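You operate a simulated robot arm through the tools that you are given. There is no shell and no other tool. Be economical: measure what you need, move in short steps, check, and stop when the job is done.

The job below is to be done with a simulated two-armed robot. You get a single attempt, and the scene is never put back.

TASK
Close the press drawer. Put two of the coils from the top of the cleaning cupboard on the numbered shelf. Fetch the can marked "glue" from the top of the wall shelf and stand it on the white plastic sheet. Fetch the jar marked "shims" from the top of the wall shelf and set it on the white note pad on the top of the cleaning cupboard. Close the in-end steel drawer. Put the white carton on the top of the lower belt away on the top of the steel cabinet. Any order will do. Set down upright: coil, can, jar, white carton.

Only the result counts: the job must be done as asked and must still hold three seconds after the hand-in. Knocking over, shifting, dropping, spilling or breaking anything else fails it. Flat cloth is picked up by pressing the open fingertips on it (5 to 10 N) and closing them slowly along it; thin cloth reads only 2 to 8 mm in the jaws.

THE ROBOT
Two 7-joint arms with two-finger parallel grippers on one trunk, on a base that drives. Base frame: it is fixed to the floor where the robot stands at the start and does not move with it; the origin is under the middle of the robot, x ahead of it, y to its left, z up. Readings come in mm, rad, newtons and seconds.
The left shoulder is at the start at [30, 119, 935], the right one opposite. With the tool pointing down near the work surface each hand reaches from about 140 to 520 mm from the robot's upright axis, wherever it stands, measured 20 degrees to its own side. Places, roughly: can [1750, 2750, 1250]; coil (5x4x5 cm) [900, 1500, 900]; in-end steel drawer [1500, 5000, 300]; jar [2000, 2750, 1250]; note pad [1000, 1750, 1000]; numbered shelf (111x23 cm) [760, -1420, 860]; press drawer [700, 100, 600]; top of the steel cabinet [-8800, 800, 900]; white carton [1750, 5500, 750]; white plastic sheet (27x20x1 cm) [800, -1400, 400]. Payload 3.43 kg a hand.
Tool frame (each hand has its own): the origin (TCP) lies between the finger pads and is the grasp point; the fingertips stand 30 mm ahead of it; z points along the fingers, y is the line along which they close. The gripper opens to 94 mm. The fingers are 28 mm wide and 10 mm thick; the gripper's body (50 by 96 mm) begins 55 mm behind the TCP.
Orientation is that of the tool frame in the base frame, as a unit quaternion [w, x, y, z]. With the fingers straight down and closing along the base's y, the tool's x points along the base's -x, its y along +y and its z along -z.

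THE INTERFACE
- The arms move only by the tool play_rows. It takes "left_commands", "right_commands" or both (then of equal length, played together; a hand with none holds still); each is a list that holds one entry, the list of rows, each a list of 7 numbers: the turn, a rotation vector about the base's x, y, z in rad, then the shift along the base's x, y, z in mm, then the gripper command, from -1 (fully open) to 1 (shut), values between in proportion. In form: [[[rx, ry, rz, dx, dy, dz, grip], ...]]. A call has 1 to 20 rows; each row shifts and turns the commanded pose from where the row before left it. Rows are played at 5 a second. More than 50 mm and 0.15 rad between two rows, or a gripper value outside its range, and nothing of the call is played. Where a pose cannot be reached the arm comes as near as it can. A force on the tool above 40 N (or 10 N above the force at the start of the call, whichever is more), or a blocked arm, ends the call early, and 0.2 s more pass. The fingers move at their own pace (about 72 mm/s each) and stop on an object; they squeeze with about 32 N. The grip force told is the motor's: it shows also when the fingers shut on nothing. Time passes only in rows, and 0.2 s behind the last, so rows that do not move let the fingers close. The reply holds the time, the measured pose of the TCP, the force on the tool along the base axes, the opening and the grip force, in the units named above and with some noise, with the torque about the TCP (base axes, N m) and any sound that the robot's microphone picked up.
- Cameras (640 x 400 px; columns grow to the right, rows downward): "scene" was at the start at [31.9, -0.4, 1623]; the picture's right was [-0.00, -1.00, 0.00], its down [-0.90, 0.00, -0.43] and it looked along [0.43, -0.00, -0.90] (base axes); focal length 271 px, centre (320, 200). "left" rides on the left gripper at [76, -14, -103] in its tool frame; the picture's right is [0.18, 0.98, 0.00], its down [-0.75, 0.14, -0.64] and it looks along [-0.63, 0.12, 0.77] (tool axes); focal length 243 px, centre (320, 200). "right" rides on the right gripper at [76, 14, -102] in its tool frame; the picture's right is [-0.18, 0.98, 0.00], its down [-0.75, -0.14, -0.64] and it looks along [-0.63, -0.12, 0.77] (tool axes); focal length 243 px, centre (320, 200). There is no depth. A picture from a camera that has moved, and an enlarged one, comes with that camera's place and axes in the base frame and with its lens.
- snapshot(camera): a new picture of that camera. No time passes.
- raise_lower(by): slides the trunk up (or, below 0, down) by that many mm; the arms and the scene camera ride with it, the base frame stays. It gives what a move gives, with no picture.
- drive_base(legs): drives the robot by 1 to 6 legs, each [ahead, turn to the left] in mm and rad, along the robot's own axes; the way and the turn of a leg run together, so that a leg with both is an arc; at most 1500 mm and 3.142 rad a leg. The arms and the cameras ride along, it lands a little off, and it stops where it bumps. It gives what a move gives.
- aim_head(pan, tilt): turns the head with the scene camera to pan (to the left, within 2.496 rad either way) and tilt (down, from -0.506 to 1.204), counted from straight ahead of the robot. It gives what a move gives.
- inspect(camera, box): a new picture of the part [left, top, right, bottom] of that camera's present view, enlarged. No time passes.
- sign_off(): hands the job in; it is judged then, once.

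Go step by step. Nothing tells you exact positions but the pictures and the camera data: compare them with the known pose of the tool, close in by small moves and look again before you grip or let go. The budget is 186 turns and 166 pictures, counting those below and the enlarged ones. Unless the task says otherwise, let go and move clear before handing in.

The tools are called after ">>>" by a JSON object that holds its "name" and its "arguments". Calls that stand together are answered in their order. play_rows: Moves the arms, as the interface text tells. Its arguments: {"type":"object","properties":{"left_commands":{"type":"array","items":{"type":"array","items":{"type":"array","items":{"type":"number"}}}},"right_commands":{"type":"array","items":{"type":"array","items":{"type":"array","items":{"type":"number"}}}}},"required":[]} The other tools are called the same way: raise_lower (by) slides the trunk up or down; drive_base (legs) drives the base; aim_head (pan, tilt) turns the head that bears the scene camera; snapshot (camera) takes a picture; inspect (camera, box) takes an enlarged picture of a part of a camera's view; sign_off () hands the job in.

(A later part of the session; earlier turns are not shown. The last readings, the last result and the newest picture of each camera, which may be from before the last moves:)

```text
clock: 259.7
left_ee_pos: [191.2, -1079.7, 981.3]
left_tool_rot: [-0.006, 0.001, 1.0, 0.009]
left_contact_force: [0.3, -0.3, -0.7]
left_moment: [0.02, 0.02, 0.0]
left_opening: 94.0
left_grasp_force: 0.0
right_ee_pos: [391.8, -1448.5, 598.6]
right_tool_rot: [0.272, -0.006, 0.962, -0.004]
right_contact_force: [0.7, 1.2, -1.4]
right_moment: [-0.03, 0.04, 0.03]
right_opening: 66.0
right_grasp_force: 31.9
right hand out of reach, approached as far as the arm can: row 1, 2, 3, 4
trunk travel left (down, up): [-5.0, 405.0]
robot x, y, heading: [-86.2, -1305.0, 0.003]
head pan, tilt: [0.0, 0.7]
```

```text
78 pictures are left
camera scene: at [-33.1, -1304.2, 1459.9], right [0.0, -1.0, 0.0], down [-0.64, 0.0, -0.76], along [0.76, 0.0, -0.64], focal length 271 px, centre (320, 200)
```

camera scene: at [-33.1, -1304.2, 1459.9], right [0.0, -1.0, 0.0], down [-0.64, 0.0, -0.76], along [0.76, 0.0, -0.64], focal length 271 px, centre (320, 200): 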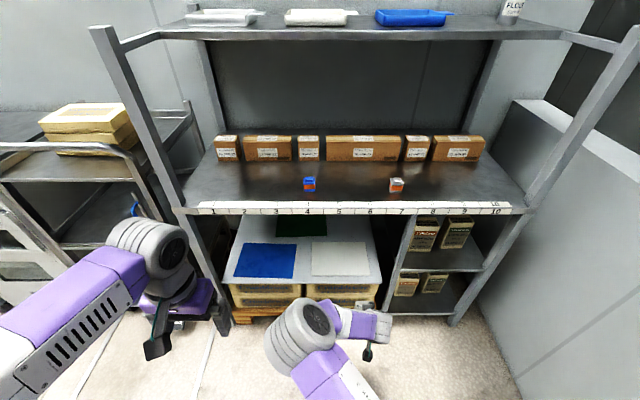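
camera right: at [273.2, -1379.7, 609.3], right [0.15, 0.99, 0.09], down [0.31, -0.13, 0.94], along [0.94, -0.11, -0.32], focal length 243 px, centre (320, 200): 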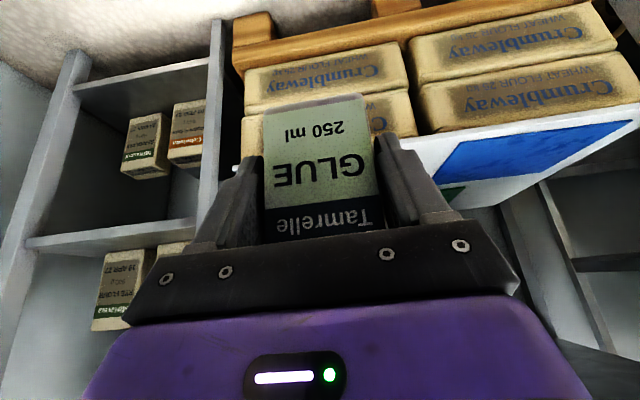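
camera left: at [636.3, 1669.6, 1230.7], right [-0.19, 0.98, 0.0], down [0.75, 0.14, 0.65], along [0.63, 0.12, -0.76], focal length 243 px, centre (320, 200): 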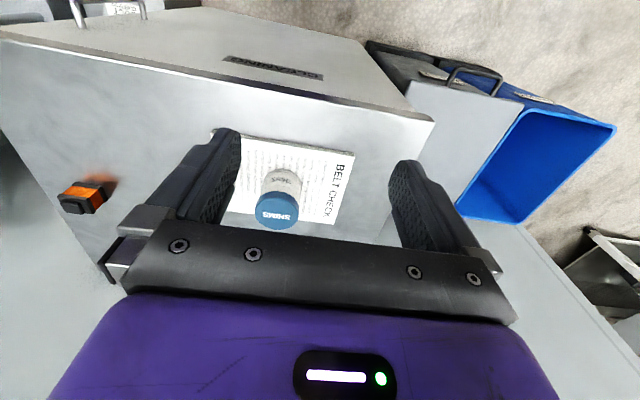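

The right elbow has folded inward, a bad branch. I raise the hand until the elbow comes out to the side again, then I'll mirror the left hand's successful path: straight down first, tilt after.

>>> {"name": "play_rows", "arguments": {"right_commands": [[[0, 0, 0, -5, 0, 45, 1], [0, 0, 0, -5, 0, 45, 1], [0, 0, 0, -5, 0, 45, 1], [0, 0, 0, -5, 0, 45, 1], [0, 0, 0, -5, 0, 45, 1], [0, 0, 0, -5, 0, 45, 1], [0, 0, 0, -10, 0, 45, 1], [0, 0, 0, -10, 0, 45, 1], [0, 0, 0, -10, 0, 45, 1], [0, 0, 0, -10, 0, 45, 1], [0, 0, 0, -10, 0, 45, 1], [0, 0, 0, 0, 0, 0, 1]]]}}

>>> {"name": "snapshot", "arguments": {"camera": "scene"}}

```text
clock: 262.3
left_ee_pos: [192.8, -1080.8, 982.3]
left_tool_rot: [-0.006, 0.001, 1.0, 0.008]
left_contact_force: [-0.1, 0.0, 0.5]
left_moment: [-0.02, -0.01, -0.03]
left_opening: 94.1
left_grasp_force: 0.1
right_ee_pos: [309.4, -1448.4, 1093.9]
right_tool_rot: [0.272, -0.006, 0.962, -0.003]
right_contact_force: [0.8, -0.5, -2.4]
right_moment: [0.02, 0.04, 0.0]
right_opening: 65.9
right_grasp_force: 31.7
trunk travel left (down, up): [-5.0, 405.0]
robot x, y, heading: [-90.0, -1301.2, 0.004]
head pan, tilt: [0.0, 0.7]
```

```text
77 pictures are left
camera scene: at [-33.1, -1304.2, 1459.8], right [0.0, -1.0, 0.0], down [-0.64, 0.0, -0.76], along [0.76, 0.0, -0.64], focal length 271 px, centre (320, 200)
```

scene: 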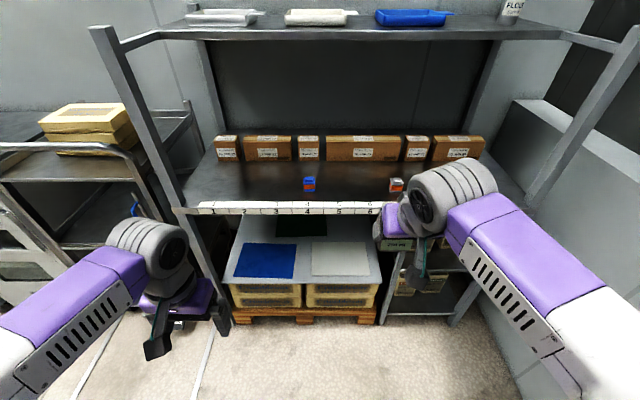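

The elbow is outside again. I set the tool straight down out to the side and lower along the mirrored path.

>>> {"name": "play_rows", "arguments": {"right_commands": [[[0, 0.1, 0, -15, -10, -10, 1], [0, 0.1, 0, -15, -10, -10, 1], [0, 0.1, 0, -15, -10, -10, 1], [0, 0.1, 0, -15, -10, -10, 1], [0, 0.1, 0, -15, -10, -10, 1], [0, 0.05, 0, -15, -10, -10, 1], [0, 0, 0, 14, 3, -45, 1], [0, 0, 0, 14, 3, -45, 1], [0, 0, 0, 14, 3, -45, 1], [0, 0, 0, 14, 3, -45, 1], [0, 0, 0, 14, 0, -45, 1], [0, 0, 0, 14, 0, -45, 1], [0, 0, 0, 14, 0, -45, 1], [0, 0, 0, 14, 0, -45, 1], [0, 0, 0, 14, 0, -45, 1], [0, 0, 0, 14, 0, -45, 1], [0, 0, 0, 14, 0, -40, 1], [0, 0, 0, 0, 0, 0, 1]]]}}

>>> {"name": "snapshot", "arguments": {"camera": "scene"}}

```text
clock: 266.1
left_ee_pos: [192.5, -1078.2, 981.0]
left_tool_rot: [-0.006, 0.002, 1.0, 0.009]
left_contact_force: [0.8, -0.8, 0.0]
left_moment: [-0.03, -0.01, 0.0]
left_opening: 94.0
left_grasp_force: 0.1
right_ee_pos: [375.8, -1495.1, 542.5]
right_tool_rot: [0.0, -0.006, 1.0, 0.0]
right_contact_force: [0.6, -0.1, -2.4]
right_moment: [0.01, 0.02, -0.02]
right_opening: 65.9
right_grasp_force: 32.1
trunk travel left (down, up): [-5.0, 405.0]
robot x, y, heading: [-90.1, -1308.9, 0.005]
head pan, tilt: [0.0, 0.7]
```

```text
76 pictures are left
camera scene: at [-33.1, -1304.2, 1459.9], right [0.0, -1.0, 0.0], down [-0.64, 0.0, -0.76], along [0.76, 0.0, -0.64], focal length 271 px, centre (320, 200)
```

scene: 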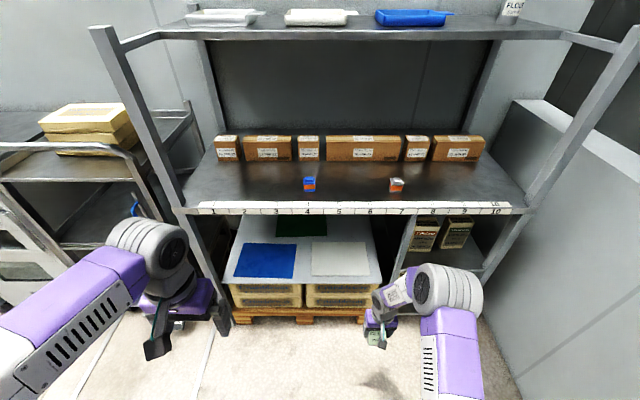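

Good, the elbow stays outside. Now tilt to 0.55 rad while extending forward.

>>> {"name": "play_rows", "arguments": {"right_commands": [[[0, -0.08, 0, 14, 0, -4, 1], [0, -0.08, 0, 14, 0, -4, 1], [0, -0.08, 0, 14, 0, -4, 1], [0, -0.08, 0, 14, 0, -4, 1], [0, -0.08, 0, 14, 0, -4, 1], [0, -0.08, 0, 14, 0, -4, 1], [0, -0.07, 0, 14, 0, -4, 1], [0, 0, 0, 14, 0, -4, 1], [0, 0, 0, 0, 0, 0, 1]]]}}

>>> {"name": "snapshot", "arguments": {"camera": "scene"}}

>>> {"name": "snapshot", "arguments": {"camera": "right"}}

```text
clock: 268.1
left_ee_pos: [191.5, -1079.5, 982.2]
left_tool_rot: [-0.006, 0.001, 1.0, 0.008]
left_contact_force: [-0.5, -0.7, 0.5]
left_moment: [-0.01, 0.0, -0.01]
left_opening: 93.9
left_grasp_force: 0.0
right_ee_pos: [488.3, -1496.6, 511.4]
right_tool_rot: [0.272, -0.007, 0.962, -0.002]
right_contact_force: [-0.4, 0.0, -3.0]
right_moment: [0.02, 0.08, -0.02]
right_opening: 66.0
right_grasp_force: 32.5
trunk travel left (down, up): [-5.0, 405.0]
robot x, y, heading: [-92.6, -1306.7, 0.002]
head pan, tilt: [0.0, 0.7]
```

```text
75 pictures are left
camera scene: at [-33.1, -1304.3, 1459.9], right [0.0, -1.0, 0.0], down [-0.64, 0.0, -0.76], along [0.76, 0.0, -0.64], focal length 271 px, centre (320, 200)
```

scene: 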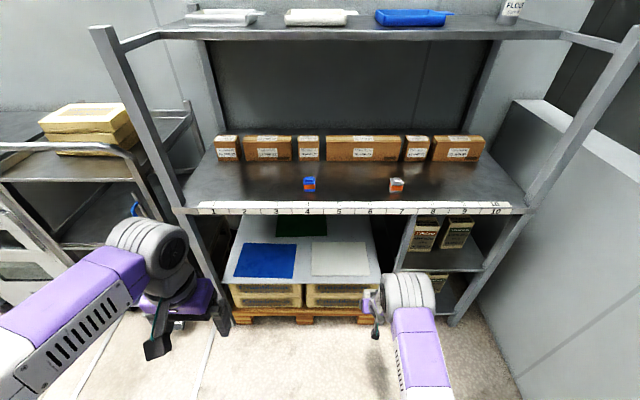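

```text
74 pictures are left
camera right: at [367.3, -1482.3, 558.4], right [0.15, 0.99, 0.09], down [0.31, -0.13, 0.94], along [0.94, -0.11, -0.32], focal length 243 px, centre (320, 200)
```

right: 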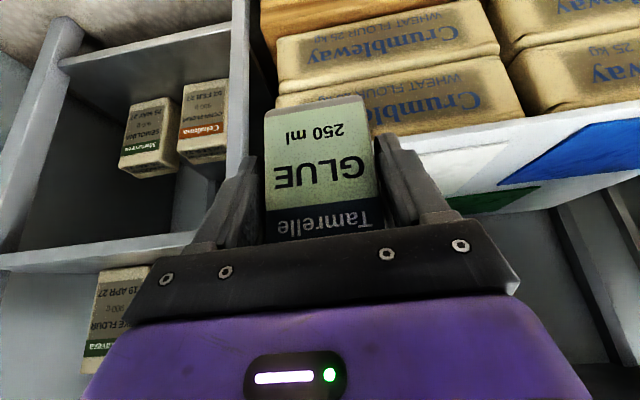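

This pose fits under the shelf. I shift the base 100 mm to the left with a back-off manoeuvre, then come straight ahead, stopping short of the shelf.

>>> {"name": "drive_base", "arguments": {"legs": [[0, -0.407], [-253, 0], [0, 0.407], [330, 0]]}}

>>> {"name": "snapshot", "arguments": {"camera": "right"}}

>>> {"name": "snapshot", "arguments": {"camera": "scene"}}

```text
clock: 274.1
left_ee_pos: [292.1, -981.7, 982.2]
left_tool_rot: [-0.006, 0.003, 1.0, 0.01]
left_contact_force: [-0.2, 0.0, -0.8]
left_moment: [0.0, 0.0, 0.02]
left_opening: 93.9
left_grasp_force: 0.0
right_ee_pos: [584.9, -1400.2, 511.0]
right_tool_rot: [0.271, -0.004, 0.962, -0.003]
right_contact_force: [-0.5, -0.1, -3.2]
right_moment: [-0.02, 0.04, 0.02]
right_opening: 65.7
right_grasp_force: 32.1
trunk travel left (down, up): [-5.0, 405.0]
robot x, y, heading: [8.8, -1206.8, -0.008]
head pan, tilt: [0.0, 0.7]
```

```text
73 pictures are left
camera right: at [465.2, -1385.7, 558.4], right [0.15, 0.98, 0.09], down [0.31, -0.13, 0.94], along [0.94, -0.11, -0.32], focal length 243 px, centre (320, 200)
```

right: 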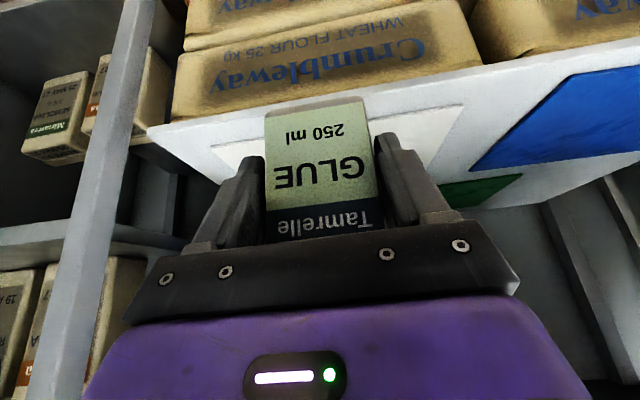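

```text
72 pictures are left
camera scene: at [66.2, -1205.8, 1459.8], right [0.0, -1.0, 0.0], down [-0.64, 0.0, -0.76], along [0.76, 0.0, -0.64], focal length 271 px, centre (320, 200)
```

scene: 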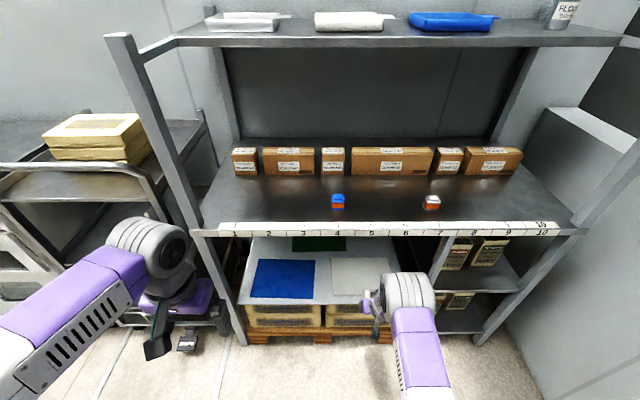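

The sheet's front corners come out at x 689, y -1530 and -1259, z about 402, as reckoned. I lower the can to 25 mm above that level and drive in so that it sits at x about 722.

>>> {"name": "play_rows", "arguments": {"right_commands": [[[0, 0, 0, 0, 0, -15, 1], [0, 0, 0, 0, 0, -15, 1], [0, 0, 0, 0, 0, 0, 1]]]}}

>>> {"name": "drive_base", "arguments": {"legs": [[136, 0]]}}

>>> {"name": "snapshot", "arguments": {"camera": "right"}}

>>> {"name": "snapshot", "arguments": {"camera": "scene"}}

```text
clock: 274.9
left_ee_pos: [292.3, -983.3, 981.4]
left_tool_rot: [-0.007, 0.003, 1.0, 0.01]
left_contact_force: [-0.4, -0.8, 0.2]
left_moment: [-0.01, -0.01, -0.04]
left_opening: 93.8
left_grasp_force: 0.0
right_ee_pos: [584.6, -1399.2, 481.1]
right_tool_rot: [0.272, -0.006, 0.962, -0.002]
right_contact_force: [-0.8, -0.2, -2.9]
right_moment: [-0.05, 0.04, -0.02]
right_opening: 66.0
right_grasp_force: 32.0
trunk travel left (down, up): [-5.0, 405.0]
robot x, y, heading: [9.0, -1206.3, -0.002]
head pan, tilt: [0.0, 0.7]
```

```text
clock: 276.2
left_ee_pos: [429.4, -982.9, 981.8]
left_tool_rot: [-0.006, 0.003, 1.0, 0.008]
left_contact_force: [-0.4, 0.4, 0.1]
left_moment: [-0.02, 0.02, 0.01]
left_opening: 94.2
left_grasp_force: 0.1
right_ee_pos: [723.6, -1400.7, 480.2]
right_tool_rot: [0.271, -0.005, 0.963, -0.003]
right_contact_force: [0.7, 0.1, -3.2]
right_moment: [-0.02, 0.06, 0.03]
right_opening: 65.9
right_grasp_force: 32.1
trunk travel left (down, up): [-5.0, 405.0]
robot x, y, heading: [147.6, -1203.3, 0.0]
head pan, tilt: [0.0, 0.7]
```

```text
71 pictures are left
camera right: at [602.5, -1386.5, 527.5], right [0.15, 0.98, 0.09], down [0.31, -0.13, 0.94], along [0.94, -0.12, -0.32], focal length 243 px, centre (320, 200)
```

right: 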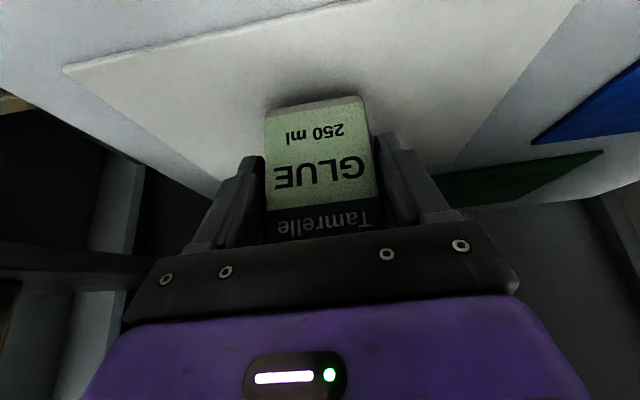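

```text
70 pictures are left
camera scene: at [204.0, -1206.0, 1459.8], right [0.0, -1.0, 0.0], down [-0.64, 0.0, -0.76], along [0.76, 0.0, -0.64], focal length 271 px, centre (320, 200)
```

scene: 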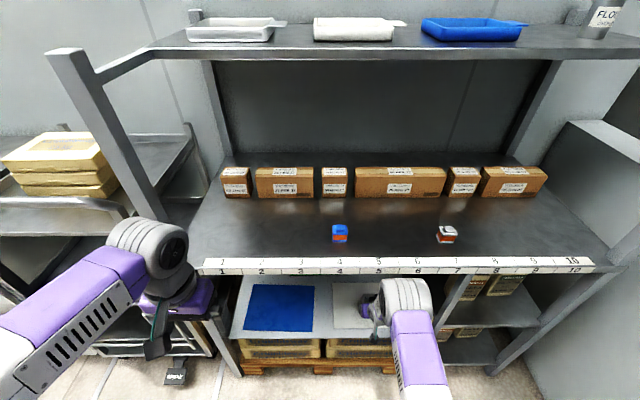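

>>> {"name": "play_rows", "arguments": {"right_commands": [[[0, 0, 0, 0, 0, -8, 1], [0, 0, 0, 0, 0, -5, 1], [0, 0, 0, 0, 0, -3, 1], [0, 0, 0, 0, 0, -3, 1], [0, 0, 0, 0, 0, 0, 1]]]}}

```text
clock: 277.4
left_ee_pos: [428.3, -982.3, 980.4]
left_tool_rot: [-0.005, 0.005, 1.0, 0.007]
left_contact_force: [-0.5, -0.4, -1.2]
left_moment: [-0.01, 0.0, -0.02]
left_opening: 94.2
left_grasp_force: 0.1
right_ee_pos: [723.4, -1401.1, 464.6]
right_tool_rot: [0.274, -0.003, 0.962, -0.004]
right_contact_force: [-4.9, -3.0, 19.9]
right_moment: [0.13, 0.36, 0.01]
right_opening: 65.8
right_grasp_force: 31.7
trunk travel left (down, up): [-5.0, 405.0]
robot x, y, heading: [145.3, -1204.4, 0.002]
head pan, tilt: [0.0, 0.7]
```

The can stands on the sheet. I release and back out.

>>> {"name": "play_rows", "arguments": {"right_commands": [[[0, 0, 0, 0, 0, 2, 1], [0, 0, 0, 0, 0, 0, 0.2], [0, 0, 0, 0, 0, 0, -0.3], [0, 0, 0, 0, 0, 0, -1], [0, 0, 0, 0, 0, 0, -1], [0, 0, 0, -10, 0, 14, -1], [0, 0, 0, -15, 0, 18, -1], [0, 0, 0, -15, 0, 18, -1], [0, 0, 0, 0, 0, 0, -1]]]}}

>>> {"name": "drive_base", "arguments": {"legs": [[-230, 0]]}}

>>> {"name": "snapshot", "arguments": {"camera": "right"}}

>>> {"name": "snapshot", "arguments": {"camera": "scene"}}

```text
clock: 279.4
left_ee_pos: [428.8, -981.8, 981.8]
left_tool_rot: [-0.005, 0.003, 1.0, 0.008]
left_contact_force: [-0.7, 1.0, 0.0]
left_moment: [-0.03, 0.02, -0.03]
left_opening: 93.9
left_grasp_force: 0.0
right_ee_pos: [680.0, -1401.4, 513.2]
right_tool_rot: [0.272, -0.004, 0.962, -0.004]
right_contact_force: [-0.7, -0.2, 0.0]
right_moment: [-0.01, 0.03, -0.02]
right_opening: 93.8
right_grasp_force: 0.1
trunk travel left (down, up): [-5.0, 405.0]
robot x, y, heading: [145.9, -1206.1, -0.003]
head pan, tilt: [0.0, 0.7]
```

```text
clock: 281.2
left_ee_pos: [200.2, -982.0, 982.0]
left_tool_rot: [-0.005, 0.002, 1.0, 0.008]
left_contact_force: [-0.4, 0.3, 0.5]
left_moment: [0.01, 0.01, -0.01]
left_opening: 94.0
left_grasp_force: 0.1
right_ee_pos: [450.2, -1398.3, 513.8]
right_tool_rot: [0.273, -0.005, 0.962, -0.003]
right_contact_force: [0.5, 0.6, 1.1]
right_moment: [0.03, 0.02, -0.03]
right_opening: 93.9
right_grasp_force: 0.1
trunk travel left (down, up): [-5.0, 405.0]
robot x, y, heading: [-81.7, -1202.4, -0.003]
head pan, tilt: [0.0, 0.7]
```

```text
69 pictures are left
camera right: at [330.7, -1385.1, 561.1], right [0.15, 0.99, 0.09], down [0.31, -0.13, 0.94], along [0.94, -0.11, -0.32], focal length 243 px, centre (320, 200)
```

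right: 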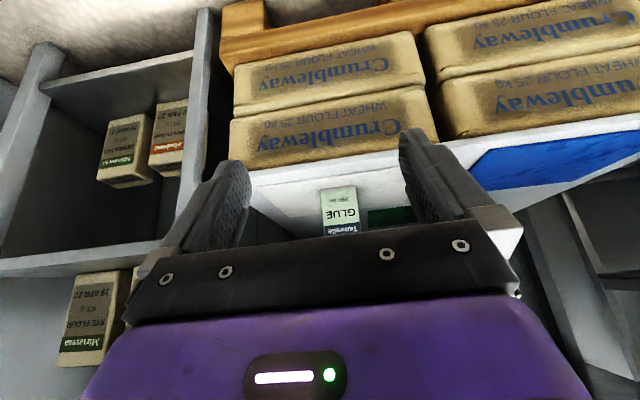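

```text
68 pictures are left
camera scene: at [-27.0, -1205.7, 1459.9], right [0.0, -1.0, 0.0], down [-0.64, 0.0, -0.77], along [0.77, 0.0, -0.64], focal length 271 px, centre (320, 200)
```

scene: 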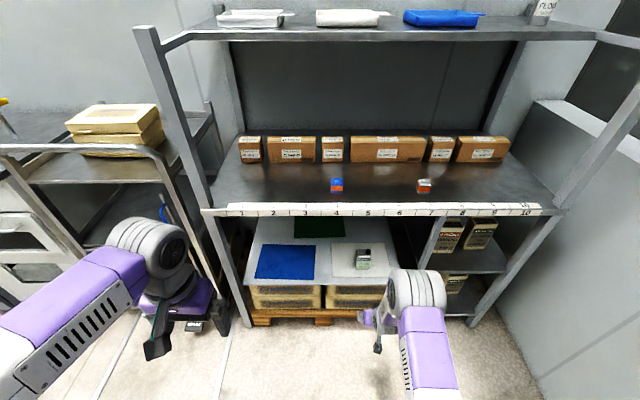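

The glue can stands upright on the sheet. Now I raise the arms and trunk and drive to the belt table for the in-end drawer and the carton.

>>> {"name": "play_rows", "arguments": {"right_commands": [[[0, 0.05, 0, -10, -5, 42, -1], [0, 0.05, 0, -10, -5, 42, -1], [0, 0.1, 0, -10, -3, 42, -1], [0, 0.1, 0, -20, 0, 42, -1], [0, 0.1, 0, -20, 0, 42, -1], [0, 0.1, 0, -20, 0, 42, -1], [0, 0.05, 0, -20, 0, 42, -1], [0, 0, 0, -20, 0, 42, -1], [0, 0, 0, -20, 0, 42, -1], [0, 0, 0, -20, 10, 42, -1], [0, 0, 0, -20, 10, 42, -1], [0, 0, 0, -20, 10, 0, -1], [0, 0, 0, 0, 0, 0, -1]]]}}

>>> {"name": "raise_lower", "arguments": {"by": 195}}

>>> {"name": "drive_base", "arguments": {"legs": [[0, 1.574], [1500, 0], [1500, 0], [1500, 0], [1400, 0]]}}

>>> {"name": "aim_head", "arguments": {"pan": -1.2, "tilt": 0.4}}

>>> {"name": "snapshot", "arguments": {"camera": "scene"}}

```text
clock: 284.0
left_ee_pos: [198.7, -981.9, 981.9]
left_tool_rot: [-0.006, 0.001, 1.0, 0.009]
left_contact_force: [-0.4, 0.2, 0.3]
left_moment: [-0.04, -0.04, 0.03]
left_opening: 93.9
left_grasp_force: 0.1
right_ee_pos: [242.9, -1380.8, 975.5]
right_tool_rot: [0.001, -0.007, 1.0, 0.0]
right_contact_force: [0.4, -0.8, -0.3]
right_moment: [0.01, -0.03, 0.01]
right_opening: 94.2
right_grasp_force: 0.0
trunk travel left (down, up): [-5.0, 405.0]
robot x, y, heading: [-83.0, -1201.9, 0.003]
head pan, tilt: [0.0, 0.7]
```

```text
clock: 286.1
left_ee_pos: [200.1, -981.4, 1177.2]
left_tool_rot: [-0.007, 0.001, 1.0, 0.008]
left_contact_force: [0.4, 0.0, -0.2]
left_moment: [0.01, -0.01, 0.01]
left_opening: 94.2
left_grasp_force: 0.1
right_ee_pos: [243.3, -1381.2, 1172.1]
right_tool_rot: [0.001, -0.006, 1.0, 0.0]
right_contact_force: [1.0, 0.8, 0.5]
right_moment: [-0.02, 0.01, 0.02]
right_opening: 93.9
right_grasp_force: 0.0
trunk travel left (down, up): [-200.0, 210.0]
robot x, y, heading: [-83.2, -1207.4, -0.003]
head pan, tilt: [0.0, 0.7]
```

```text
clock: 317.9
left_ee_pos: [-306.0, 4954.5, 1176.2]
left_tool_rot: [-0.011, -0.696, 0.718, 0.002]
left_contact_force: [-0.5, 0.0, 0.2]
left_moment: [0.01, 0.02, -0.02]
left_opening: 94.1
left_grasp_force: 0.0
right_ee_pos: [93.9, 4988.0, 1170.3]
right_tool_rot: [0.0, -0.701, 0.713, -0.001]
right_contact_force: [-0.2, -0.2, 1.3]
right_moment: [-0.07, 0.01, -0.04]
right_opening: 94.0
right_grasp_force: 0.1
trunk travel left (down, up): [-200.0, 210.0]
robot x, y, heading: [-90.7, 4666.1, 1.539]
head pan, tilt: [0.0, 0.7]
```

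```text
clock: 319.3
left_ee_pos: [-308.6, 4955.7, 1177.4]
left_tool_rot: [-0.01, -0.696, 0.718, 0.003]
left_contact_force: [0.5, 0.2, -0.8]
left_moment: [0.04, -0.01, 0.01]
left_opening: 93.8
left_grasp_force: 0.1
right_ee_pos: [94.1, 4986.8, 1171.4]
right_tool_rot: [0.002, -0.701, 0.713, 0.0]
right_contact_force: [0.0, -0.5, -0.3]
right_moment: [0.05, -0.02, 0.0]
right_opening: 94.1
right_grasp_force: 0.0
trunk travel left (down, up): [-200.0, 210.0]
robot x, y, heading: [-88.9, 4667.0, 1.538]
head pan, tilt: [-1.201, 0.4]
```

```text
67 pictures are left
camera scene: at [-3.8, 4668.4, 1681.7], right [0.34, -0.94, 0.0], down [-0.37, -0.13, -0.92], along [0.87, 0.31, -0.39], focal length 271 px, centre (320, 200)
```

scene: 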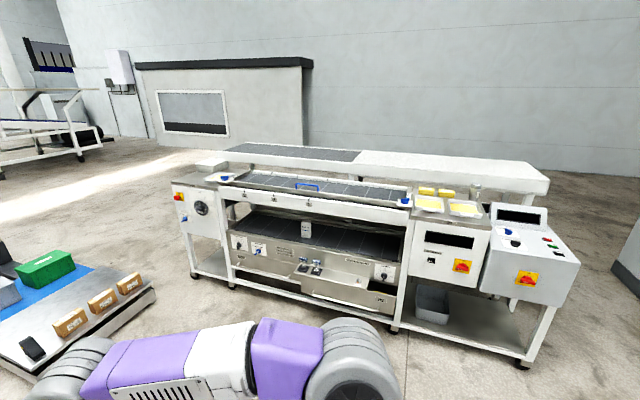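

>>> {"name": "inspect", "arguments": {"camera": "scene", "box": [180, 160, 430, 330]}}

```text
2.35 times, centred on (305, 245) of scene
camera zoom: at [-3.8, 4668.4, 1681.7], right [0.34, -0.94, 0.0], down [-0.37, -0.13, -0.92], along [0.87, 0.31, -0.39], focal length 637 px, centre (355, 94)
```

zoom: 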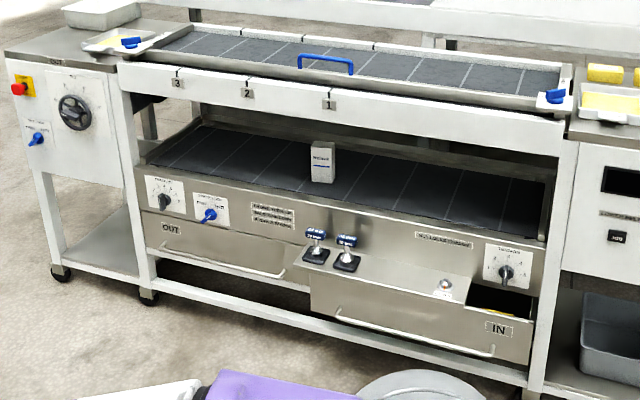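

The white carton stands on the lower belt at about (1650, 5370); below it the IN drawer is pulled out to x about 1400 (z 280–436, y 4690–5310). I drive to face it.

>>> {"name": "drive_base", "arguments": {"legs": [[520, 0], [0, -1.538], [850, 0]]}}

>>> {"name": "aim_head", "arguments": {"pan": 0, "tilt": 0.7}}

>>> {"name": "snapshot", "arguments": {"camera": "scene"}}

```text
clock: 330.1
left_ee_pos: [1062.1, 5446.0, 1177.9]
left_tool_rot: [-0.007, -0.015, 1.0, 0.009]
left_contact_force: [1.0, -0.3, -0.4]
left_moment: [-0.03, 0.03, 0.0]
left_opening: 93.7
left_grasp_force: 0.1
right_ee_pos: [1119.4, 5047.5, 1170.7]
right_tool_rot: [0.0, -0.023, 1.0, -0.001]
right_contact_force: [0.7, 0.0, 0.6]
right_moment: [0.0, 0.02, 0.03]
right_opening: 94.1
right_grasp_force: 0.0
trunk travel left (down, up): [-200.0, 210.0]
robot x, y, heading: [788.7, 5209.6, 0.033]
head pan, tilt: [-1.201, 0.4]
```

```text
clock: 331.5
left_ee_pos: [1062.6, 5446.6, 1177.3]
left_tool_rot: [-0.005, -0.015, 1.0, 0.009]
left_contact_force: [0.2, 0.2, -0.2]
left_moment: [-0.02, -0.04, 0.01]
left_opening: 94.3
left_grasp_force: 0.0
right_ee_pos: [1118.9, 5048.4, 1171.2]
right_tool_rot: [0.001, -0.022, 1.0, -0.001]
right_contact_force: [-0.5, -1.0, -0.4]
right_moment: [0.02, 0.01, -0.01]
right_opening: 94.2
right_grasp_force: 0.0
trunk travel left (down, up): [-200.0, 210.0]
robot x, y, heading: [786.4, 5213.7, 0.033]
head pan, tilt: [0.0, 0.7]
```

```text
65 pictures are left
camera scene: at [843.9, 5214.2, 1654.9], right [0.03, -1.0, 0.0], down [-0.64, -0.02, -0.77], along [0.76, 0.03, -0.64], focal length 271 px, centre (320, 200)
```

scene: 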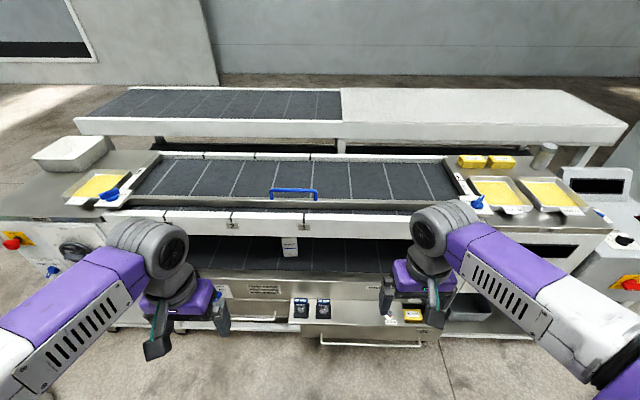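

>>> {"name": "inspect", "arguments": {"camera": "scene", "box": [220, 210, 460, 360]}}

```text
2.67 times, centred on (340, 285) of scene
camera zoom: at [843.9, 5214.2, 1654.9], right [0.03, -1.0, 0.0], down [-0.64, -0.02, -0.77], along [0.76, 0.03, -0.64], focal length 722 px, centre (267, -27)
```

zoom: 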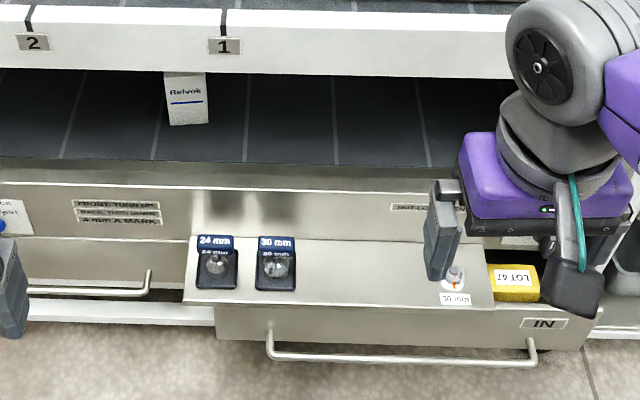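

The fixed ledge with the two gauges overhangs the drawer, so the free push spot is the right end of the drawer front, at the "IN" label: (1412, 4762, 409). I shift the base to y about 4950 so the right hand can push there.

>>> {"name": "drive_base", "arguments": {"legs": [[0, 0.57], [-460, 0], [0, -0.605]]}}

>>> {"name": "raise_lower", "arguments": {"by": -195}}

>>> {"name": "play_rows", "arguments": {"right_commands": [[[0, 0, 0, 10, -8, -20, 1], [0, 0, 0, 14, -8, -45, 1], [0, 0, 0, 14, 0, -45, 1], [0, 0, 0, 14, 0, -45, 1], [0, 0, 0, 14, 0, -45, 1], [0, 0, 0, 14, 0, -45, 1], [0, 0, 0, 14, 0, -45, 1], [0, 0, 0, 14, 0, -45, 1], [0, 0, 0, 14, 0, -45, 1], [0, 0, 0, 14, 0, -45, 1], [0, -0.1, 0, 12, 0, -10, 1], [0, -0.1, 0, 12, 0, -10, 1], [0, -0.1, 0, 12, 0, -12, 1], [0, -0.1, 0, 12, 0, -14, 1], [0, -0.1, 0, 12, 0, -14, 1], [0, -0.1, 0, 12, 0, -14, 1], [0, 0, 0, 0, 0, 0, 1]]]}}

>>> {"name": "snapshot", "arguments": {"camera": "scene"}}

>>> {"name": "snapshot", "arguments": {"camera": "right"}}

```text
clock: 337.6
left_ee_pos: [680.2, 5159.2, 1175.5]
left_tool_rot: [-0.005, 0.012, 1.0, 0.009]
left_contact_force: [-0.1, -0.6, 0.4]
left_moment: [-0.02, -0.04, 0.0]
left_opening: 93.7
left_grasp_force: 0.1
right_ee_pos: [715.7, 4758.4, 1171.2]
right_tool_rot: [0.001, 0.004, 1.0, -0.001]
right_contact_force: [0.0, -0.6, -0.3]
right_moment: [0.0, 0.0, 0.02]
right_opening: 93.9
right_grasp_force: 0.1
trunk travel left (down, up): [-200.0, 210.0]
robot x, y, heading: [395.0, 4942.8, -0.021]
head pan, tilt: [0.0, 0.7]
```

```text
clock: 339.7
left_ee_pos: [681.3, 5159.5, 980.3]
left_tool_rot: [-0.005, 0.012, 1.0, 0.009]
left_contact_force: [-0.2, 0.3, -0.4]
left_moment: [0.02, 0.02, 0.0]
left_opening: 94.0
left_grasp_force: 0.1
right_ee_pos: [716.7, 4759.1, 976.0]
right_tool_rot: [0.001, 0.002, 1.0, -0.001]
right_contact_force: [-0.1, -0.5, -0.2]
right_moment: [-0.03, -0.01, -0.02]
right_opening: 94.0
right_grasp_force: 0.0
trunk travel left (down, up): [-5.0, 405.0]
robot x, y, heading: [393.1, 4938.8, -0.019]
head pan, tilt: [0.0, 0.7]
```

```text
clock: 343.3
left_ee_pos: [680.4, 5159.7, 981.0]
left_tool_rot: [-0.005, 0.011, 1.0, 0.01]
left_contact_force: [0.1, 0.0, -0.6]
left_moment: [0.0, -0.01, -0.01]
left_opening: 93.9
left_grasp_force: 0.1
right_ee_pos: [924.9, 4744.0, 477.0]
right_tool_rot: [0.296, 0.004, 0.955, 0.0]
right_contact_force: [0.8, 0.2, -0.6]
right_moment: [-0.01, -0.02, -0.01]
right_opening: 0.0
right_grasp_force: 32.3
trunk travel left (down, up): [-5.0, 405.0]
robot x, y, heading: [392.9, 4940.6, -0.017]
head pan, tilt: [0.0, 0.7]
```

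```text
63 pictures are left
camera scene: at [450.6, 4940.0, 1459.9], right [-0.02, -1.0, 0.0], down [-0.64, 0.01, -0.76], along [0.76, -0.01, -0.64], focal length 271 px, centre (320, 200)
```

scene: 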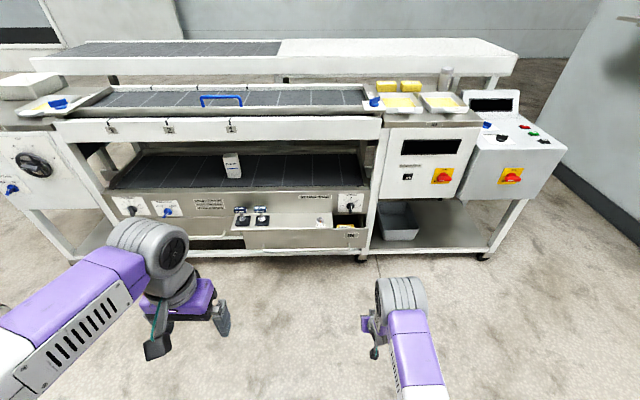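

```text
62 pictures are left
camera right: at [803.1, 4758.3, 518.1], right [0.16, 0.98, 0.11], down [0.26, -0.15, 0.96], along [0.95, -0.12, -0.27], focal length 243 px, centre (320, 200)
```

right: 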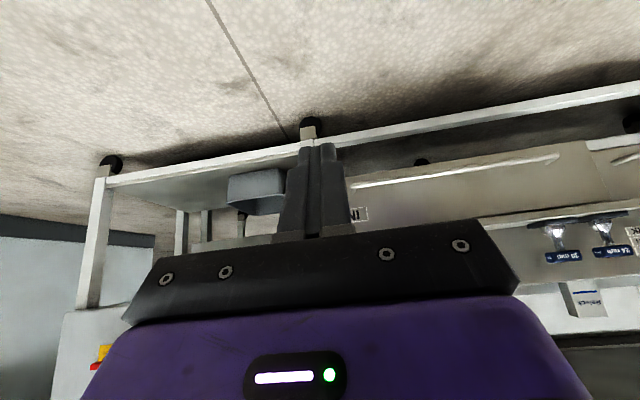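

>>> {"name": "play_rows", "arguments": {"right_commands": [[[0, 0, 0, 0, 5, -16, 1], [0, 0, 0, 0, 5, -16, 1], [0, 0, 0, 0, 0, 0, 1]]]}}

>>> {"name": "drive_base", "arguments": {"legs": [[0, 0.018], [390, 0]]}}

>>> {"name": "snapshot", "arguments": {"camera": "right"}}

>>> {"name": "snapshot", "arguments": {"camera": "scene"}}

```text
clock: 344.1
left_ee_pos: [681.2, 5160.5, 981.9]
left_tool_rot: [-0.006, 0.012, 1.0, 0.009]
left_contact_force: [0.5, -0.3, 0.4]
left_moment: [-0.03, -0.03, -0.01]
left_opening: 94.1
left_grasp_force: 0.1
right_ee_pos: [923.4, 4753.4, 445.3]
right_tool_rot: [0.297, 0.005, 0.955, 0.0]
right_contact_force: [1.1, 0.7, -0.4]
right_moment: [0.02, -0.01, 0.0]
right_opening: 0.0
right_grasp_force: 32.0
trunk travel left (down, up): [-5.0, 405.0]
robot x, y, heading: [395.4, 4940.8, -0.017]
head pan, tilt: [0.0, 0.7]
```

```text
clock: 346.9
left_ee_pos: [1062.5, 5160.4, 981.1]
left_tool_rot: [-0.005, 0.008, 1.0, 0.009]
left_contact_force: [0.8, -0.3, -0.6]
left_moment: [0.02, 0.02, 0.02]
left_opening: 93.8
left_grasp_force: 0.1
right_ee_pos: [1309.2, 4755.0, 444.5]
right_tool_rot: [0.296, 0.001, 0.955, 0.001]
right_contact_force: [0.2, -0.4, 0.8]
right_moment: [0.01, -0.02, 0.01]
right_opening: 0.1
right_grasp_force: 31.8
trunk travel left (down, up): [-5.0, 405.0]
robot x, y, heading: [777.9, 4937.5, -0.015]
head pan, tilt: [0.0, 0.7]
```

```text
61 pictures are left
camera right: at [1187.5, 4769.7, 486.1], right [0.15, 0.98, 0.11], down [0.26, -0.14, 0.96], along [0.95, -0.12, -0.28], focal length 243 px, centre (320, 200)
```

right: 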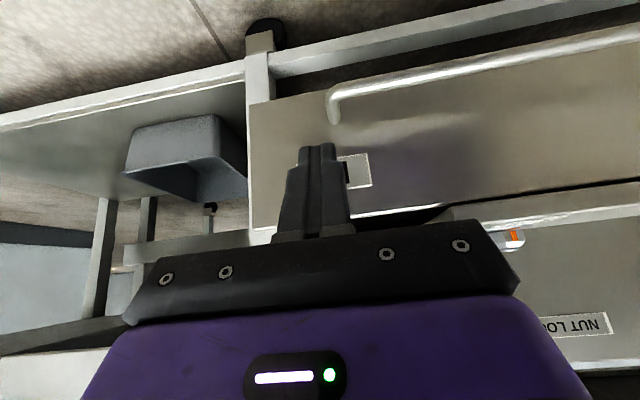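

```text
60 pictures are left
camera scene: at [834.6, 4938.4, 1459.8], right [-0.01, -1.0, 0.0], down [-0.64, 0.01, -0.76], along [0.76, -0.01, -0.64], focal length 271 px, centre (320, 200)
```

scene: 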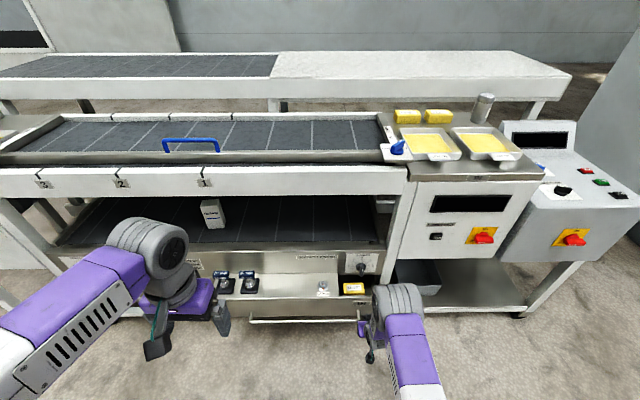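

The fingertip faces the drawer front just beside the IN label, below the ledge's level and clear of it. I drive ahead to push.

>>> {"name": "drive_base", "arguments": {"legs": [[0, 0.012], [170, 0]]}}

>>> {"name": "snapshot", "arguments": {"camera": "right"}}

>>> {"name": "snapshot", "arguments": {"camera": "scene"}}

```text
clock: 348.7
left_ee_pos: [1231.0, 5162.0, 981.9]
left_tool_rot: [-0.005, 0.003, 1.0, 0.009]
left_contact_force: [-0.6, -0.5, -0.1]
left_moment: [-0.02, 0.0, -0.02]
left_opening: 94.2
left_grasp_force: 0.1
right_ee_pos: [1479.3, 4758.6, 445.1]
right_tool_rot: [0.296, -0.004, 0.955, 0.004]
right_contact_force: [-0.8, 0.3, -0.6]
right_moment: [0.01, 0.02, 0.02]
right_opening: 0.2
right_grasp_force: 31.9
trunk travel left (down, up): [-5.0, 405.0]
robot x, y, heading: [946.3, 4940.5, 0.001]
head pan, tilt: [0.0, 0.7]
```

```text
59 pictures are left
camera right: at [1358.0, 4772.7, 486.0], right [0.14, 0.98, 0.11], down [0.26, -0.14, 0.96], along [0.95, -0.11, -0.28], focal length 243 px, centre (320, 200)
```

right: 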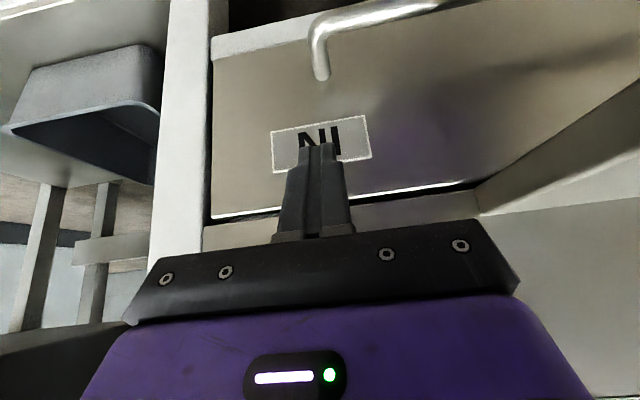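

```text
58 pictures are left
camera scene: at [1004.0, 4938.8, 1459.8], right [0.0, -1.0, 0.0], down [-0.64, 0.0, -0.76], along [0.76, 0.0, -0.64], focal length 271 px, centre (320, 200)
```

scene: 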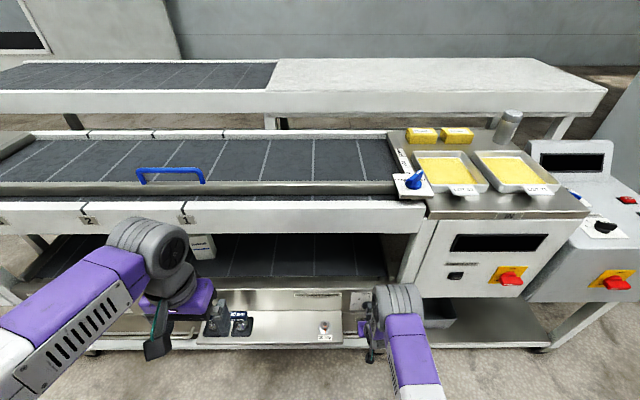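

The drawer slid in well. I finish with the arm in small steps.

>>> {"name": "play_rows", "arguments": {"right_commands": [[[0, 0, 0, 8, 0, 0, 1], [0, 0, 0, 8, 0, 0, 1], [0, 0, 0, 8, 0, 0, 1], [0, 0, 0, 8, 0, 0, 1], [0, 0, 0, 8, 0, 0, 1], [0, 0, 0, 8, 0, 0, 1], [0, 0, 0, 8, 0, 0, 1], [0, 0, 0, 0, 0, 0, 1]]]}}

>>> {"name": "snapshot", "arguments": {"camera": "right"}}

```text
clock: 349.2
left_ee_pos: [1230.2, 5162.2, 982.3]
left_tool_rot: [-0.006, 0.005, 1.0, 0.009]
left_contact_force: [-0.1, -0.5, 1.8]
left_moment: [-0.05, 0.03, 0.03]
left_opening: 93.8
left_grasp_force: 0.1
right_ee_pos: [1483.6, 4757.9, 441.2]
right_tool_rot: [0.287, -0.001, 0.958, 0.002]
right_contact_force: [-9.6, 0.7, 0.9]
right_moment: [-0.06, -0.7, -0.04]
right_opening: 0.1
right_grasp_force: 32.2
trunk travel left (down, up): [-5.0, 405.0]
robot x, y, heading: [945.6, 4938.1, -0.003]
head pan, tilt: [0.0, 0.7]
stopped in row 2 (right hand): the force on the tool passed its limit at 52 N (the readings are from after the stop); the commanded pose is now the measured one
```

```text
57 pictures are left
camera right: at [1361.6, 4772.4, 484.5], right [0.15, 0.98, 0.1], down [0.28, -0.14, 0.95], along [0.95, -0.11, -0.29], focal length 243 px, centre (320, 200)
```

right: 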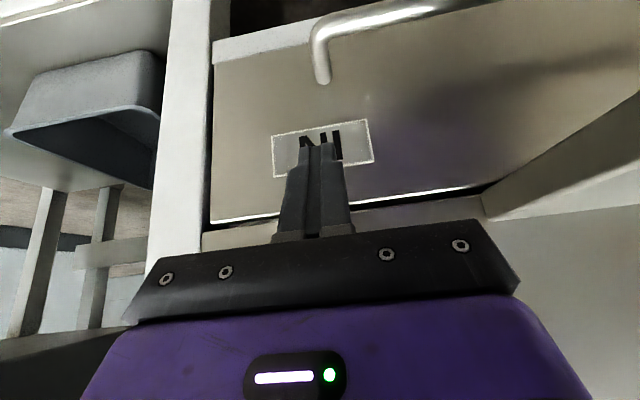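

A hard stop. I back away and check that the drawer is flush.

>>> {"name": "drive_base", "arguments": {"legs": [[-200, 0]]}}

>>> {"name": "snapshot", "arguments": {"camera": "right"}}

>>> {"name": "snapshot", "arguments": {"camera": "scene"}}

>>> {"name": "inspect", "arguments": {"camera": "scene", "box": [60, 220, 420, 360]}}

```text
clock: 350.8
left_ee_pos: [1032.3, 5163.9, 981.6]
left_tool_rot: [-0.005, 0.001, 1.0, 0.008]
left_contact_force: [0.5, 0.4, 0.2]
left_moment: [0.0, 0.02, 0.02]
left_opening: 93.7
left_grasp_force: 0.0
right_ee_pos: [1290.5, 4761.8, 442.0]
right_tool_rot: [0.289, -0.006, 0.957, 0.003]
right_contact_force: [0.0, -0.1, -0.1]
right_moment: [-0.02, 0.01, -0.01]
right_opening: 0.0
right_grasp_force: 32.0
trunk travel left (down, up): [-5.0, 405.0]
robot x, y, heading: [750.2, 4936.4, 0.004]
head pan, tilt: [0.0, 0.7]
```

```text
56 pictures are left
camera right: at [1169.3, 4774.9, 485.2], right [0.14, 0.98, 0.1], down [0.27, -0.14, 0.95], along [0.95, -0.11, -0.29], focal length 243 px, centre (320, 200)
```

right: 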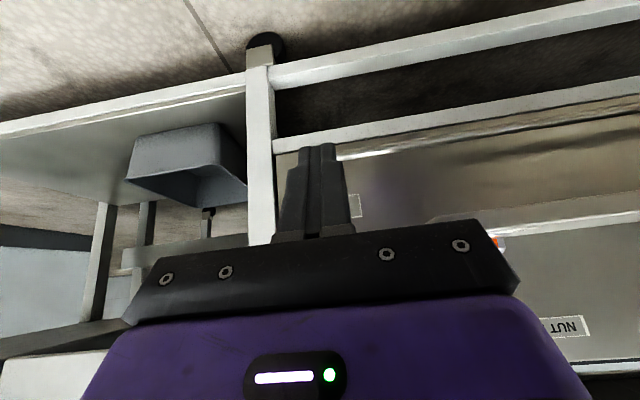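

```text
55 pictures are left
camera scene: at [807.4, 4939.2, 1459.9], right [0.0, -1.0, 0.0], down [-0.64, 0.0, -0.77], along [0.77, 0.0, -0.64], focal length 271 px, centre (320, 200)
```

scene: 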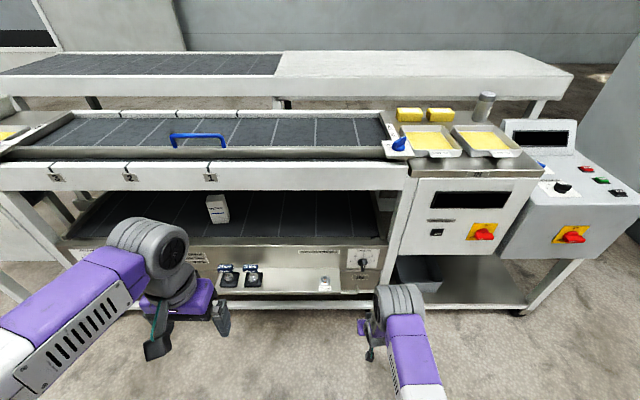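

```text
1.78 times, centred on (240, 290) of scene
camera zoom: at [807.4, 4939.2, 1459.9], right [0.0, -1.0, 0.0], down [-0.64, 0.0, -0.77], along [0.77, 0.0, -0.64], focal length 482 px, centre (462, 40)
```

zoom: 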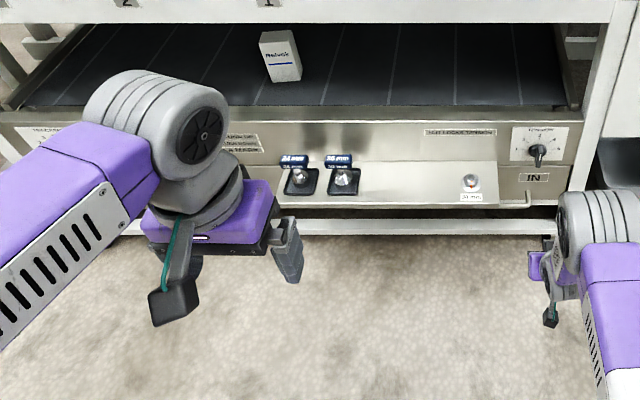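

The IN drawer is flush, so it is closed. Next the carton: it stands at about (1690, 5393) on the lower belt (z 580), 180 mm behind the front plane x 1512, under the upper belt's panel (bottom z 915). I raise the right hand and shift the base to y about 5200.

>>> {"name": "play_rows", "arguments": {"right_commands": [[[0, 0.05, 0, -10, -5, 42, 1], [0, 0.05, 0, -10, -5, 42, 1], [0, 0.1, 0, -10, -3, 42, 1], [0, 0.1, 0, -20, 0, 42, 1], [0, 0.1, 0, -20, 0, 42, 1], [0, 0.1, 0, -20, 0, 42, 1], [0, 0.1, 0, -20, 0, 42, 1], [0, 0, 0, -20, 0, 42, 1], [0, 0, 0, -20, 0, 42, 1], [0, 0, 0, -20, 5, 42, 1], [0, 0, 0, -20, 5, 42, 1], [0, 0, 0, -20, 5, 42, 1], [0, 0, 0, 0, 0, 42, 1]]]}}

>>> {"name": "drive_base", "arguments": {"legs": [[0, -0.6], [-470, 0], [0, 0.596], [200, 0]]}}

>>> {"name": "snapshot", "arguments": {"camera": "scene"}}

>>> {"name": "inspect", "arguments": {"camera": "scene", "box": [220, 120, 380, 240]}}

```text
clock: 353.6
left_ee_pos: [1033.5, 5163.2, 981.7]
left_tool_rot: [-0.006, 0.001, 1.0, 0.009]
left_contact_force: [0.9, -0.3, 0.8]
left_moment: [0.02, 0.0, -0.02]
left_opening: 94.1
left_grasp_force: 0.0
right_ee_pos: [1080.9, 4762.6, 987.3]
right_tool_rot: [-0.007, -0.003, 1.0, 0.004]
right_contact_force: [0.4, -0.5, 0.2]
right_moment: [0.0, 0.0, 0.02]
right_opening: 0.0
right_grasp_force: 32.0
trunk travel left (down, up): [-5.0, 405.0]
robot x, y, heading: [749.1, 4940.1, -0.002]
head pan, tilt: [0.0, 0.7]
```

```text
clock: 360.8
left_ee_pos: [843.5, 5416.2, 981.1]
left_tool_rot: [-0.005, 0.005, 1.0, 0.009]
left_contact_force: [0.3, -0.3, -0.4]
left_moment: [-0.01, 0.01, 0.01]
left_opening: 94.0
left_grasp_force: 0.0
right_ee_pos: [888.4, 5015.2, 987.8]
right_tool_rot: [-0.006, 0.0, 1.0, 0.004]
right_contact_force: [0.1, 0.3, -0.1]
right_moment: [-0.01, 0.04, -0.04]
right_opening: 0.1
right_grasp_force: 32.1
trunk travel left (down, up): [-5.0, 405.0]
robot x, y, heading: [559.2, 5197.7, -0.006]
head pan, tilt: [0.0, 0.7]
```

```text
53 pictures are left
camera scene: at [617.0, 5194.4, 1459.8], right [-0.01, -1.0, 0.0], down [-0.64, 0.0, -0.76], along [0.76, 0.0, -0.64], focal length 271 px, centre (320, 200)
```

scene: 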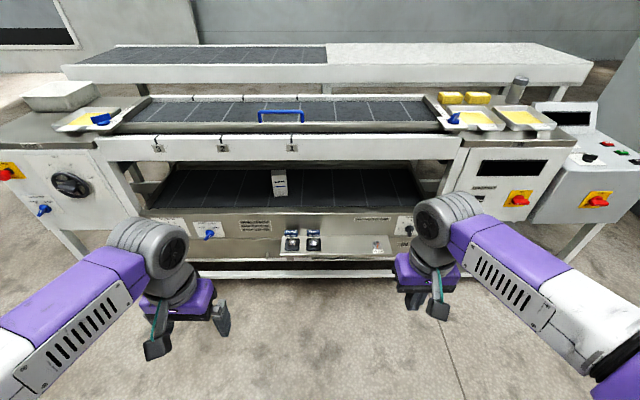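

```text
3.33 times, centred on (300, 180) of scene
camera zoom: at [617.0, 5194.4, 1459.8], right [-0.01, -1.0, 0.0], down [-0.64, 0.0, -0.76], along [0.76, 0.0, -0.64], focal length 903 px, centre (387, 267)
```

zoom: 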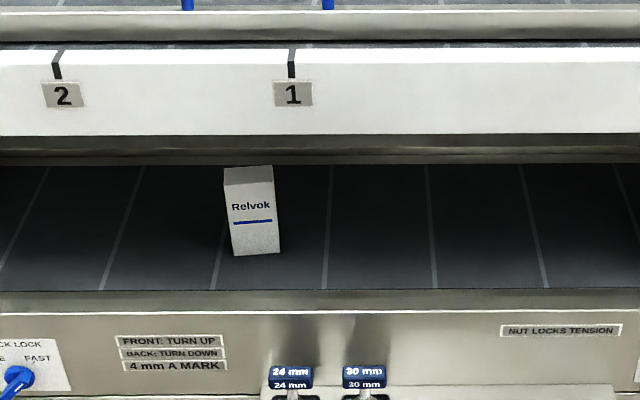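

The carton faces slightly right (yaw about 0.17 rad), is about 74 mm wide and 125 tall, with its bottom front at (1697, 5397, 580). I rehearse the reach with the left arm here in the open: down, then tilt to 0.9 rad while extending.

>>> {"name": "play_rows", "arguments": {"left_commands": [[[0, 0, 0, 22, -3, -40, -1], [0, 0, 0, 22, -3, -40, -1], [0, 0, 0, 22, -3, -40, -1], [0, 0, 0, 22, -3, -40, -1], [0, 0, 0, 22, -3, -40, -1], [0, 0, 0, 22, -3, -40, -1], [0, 0, 0, 22, -3, -40, -1], [0, -0.1, 0, 14, 0, -6, -1], [0, -0.1, 0, 14, 0, -6, -1], [0, -0.1, 0, 14, 0, -6, -1], [0, -0.1, 0, 14, 0, -6, -1], [0, -0.1, 0, 14, 0, -6, -1], [0, -0.1, 0, 14, 0, -6, -1], [0, -0.1, 0, 14, 0, -6, -1], [0, -0.1, 0, 14, 0, -6, -1], [0, -0.1, 0, 14, 0, -6, -1], [0, 0, 0, 0, 0, 0, -1]]]}}

>>> {"name": "snapshot", "arguments": {"camera": "scene"}}

>>> {"name": "snapshot", "arguments": {"camera": "left"}}

```text
clock: 364.4
left_ee_pos: [1122.9, 5395.5, 649.0]
left_tool_rot: [0.432, 0.001, 0.902, 0.01]
left_contact_force: [-0.3, -0.4, -0.3]
left_moment: [-0.03, 0.02, -0.02]
left_opening: 93.9
left_grasp_force: 0.0
right_ee_pos: [887.2, 5015.1, 988.5]
right_tool_rot: [-0.007, 0.0, 1.0, 0.004]
right_contact_force: [0.2, -0.8, -0.4]
right_moment: [-0.01, -0.02, 0.01]
right_opening: 0.0
right_grasp_force: 31.9
trunk travel left (down, up): [-5.0, 405.0]
robot x, y, heading: [562.5, 5199.8, -0.004]
head pan, tilt: [0.0, 0.7]
```

```text
51 pictures are left
camera scene: at [616.2, 5194.4, 1459.9], right [-0.01, -1.0, 0.0], down [-0.64, 0.0, -0.76], along [0.76, 0.0, -0.64], focal length 271 px, centre (320, 200)
```

scene: 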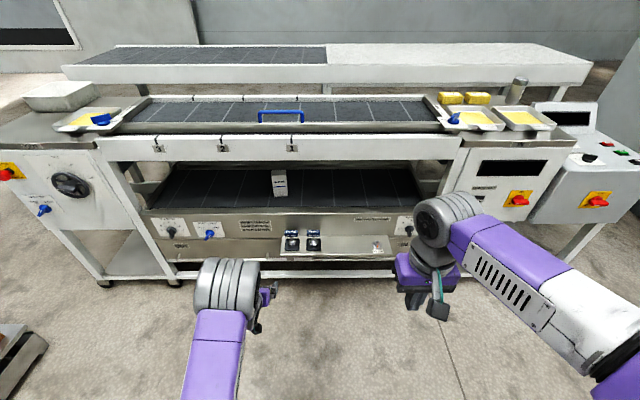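

```text
50 pictures are left
camera left: at [995.2, 5379.7, 653.8], right [-0.12, 0.98, -0.12], down [-0.03, 0.12, 0.99], along [0.99, 0.12, 0.01], focal length 243 px, centre (320, 200)
```

left: 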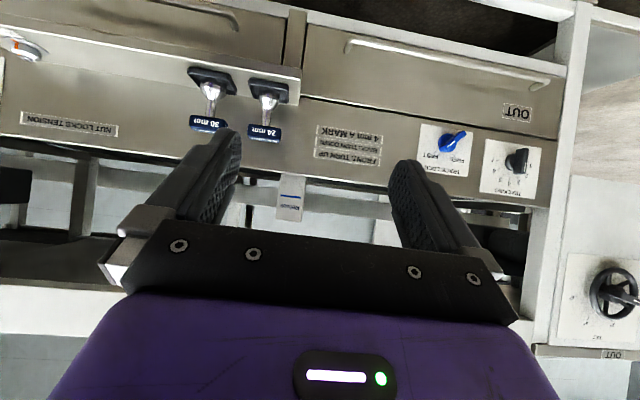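

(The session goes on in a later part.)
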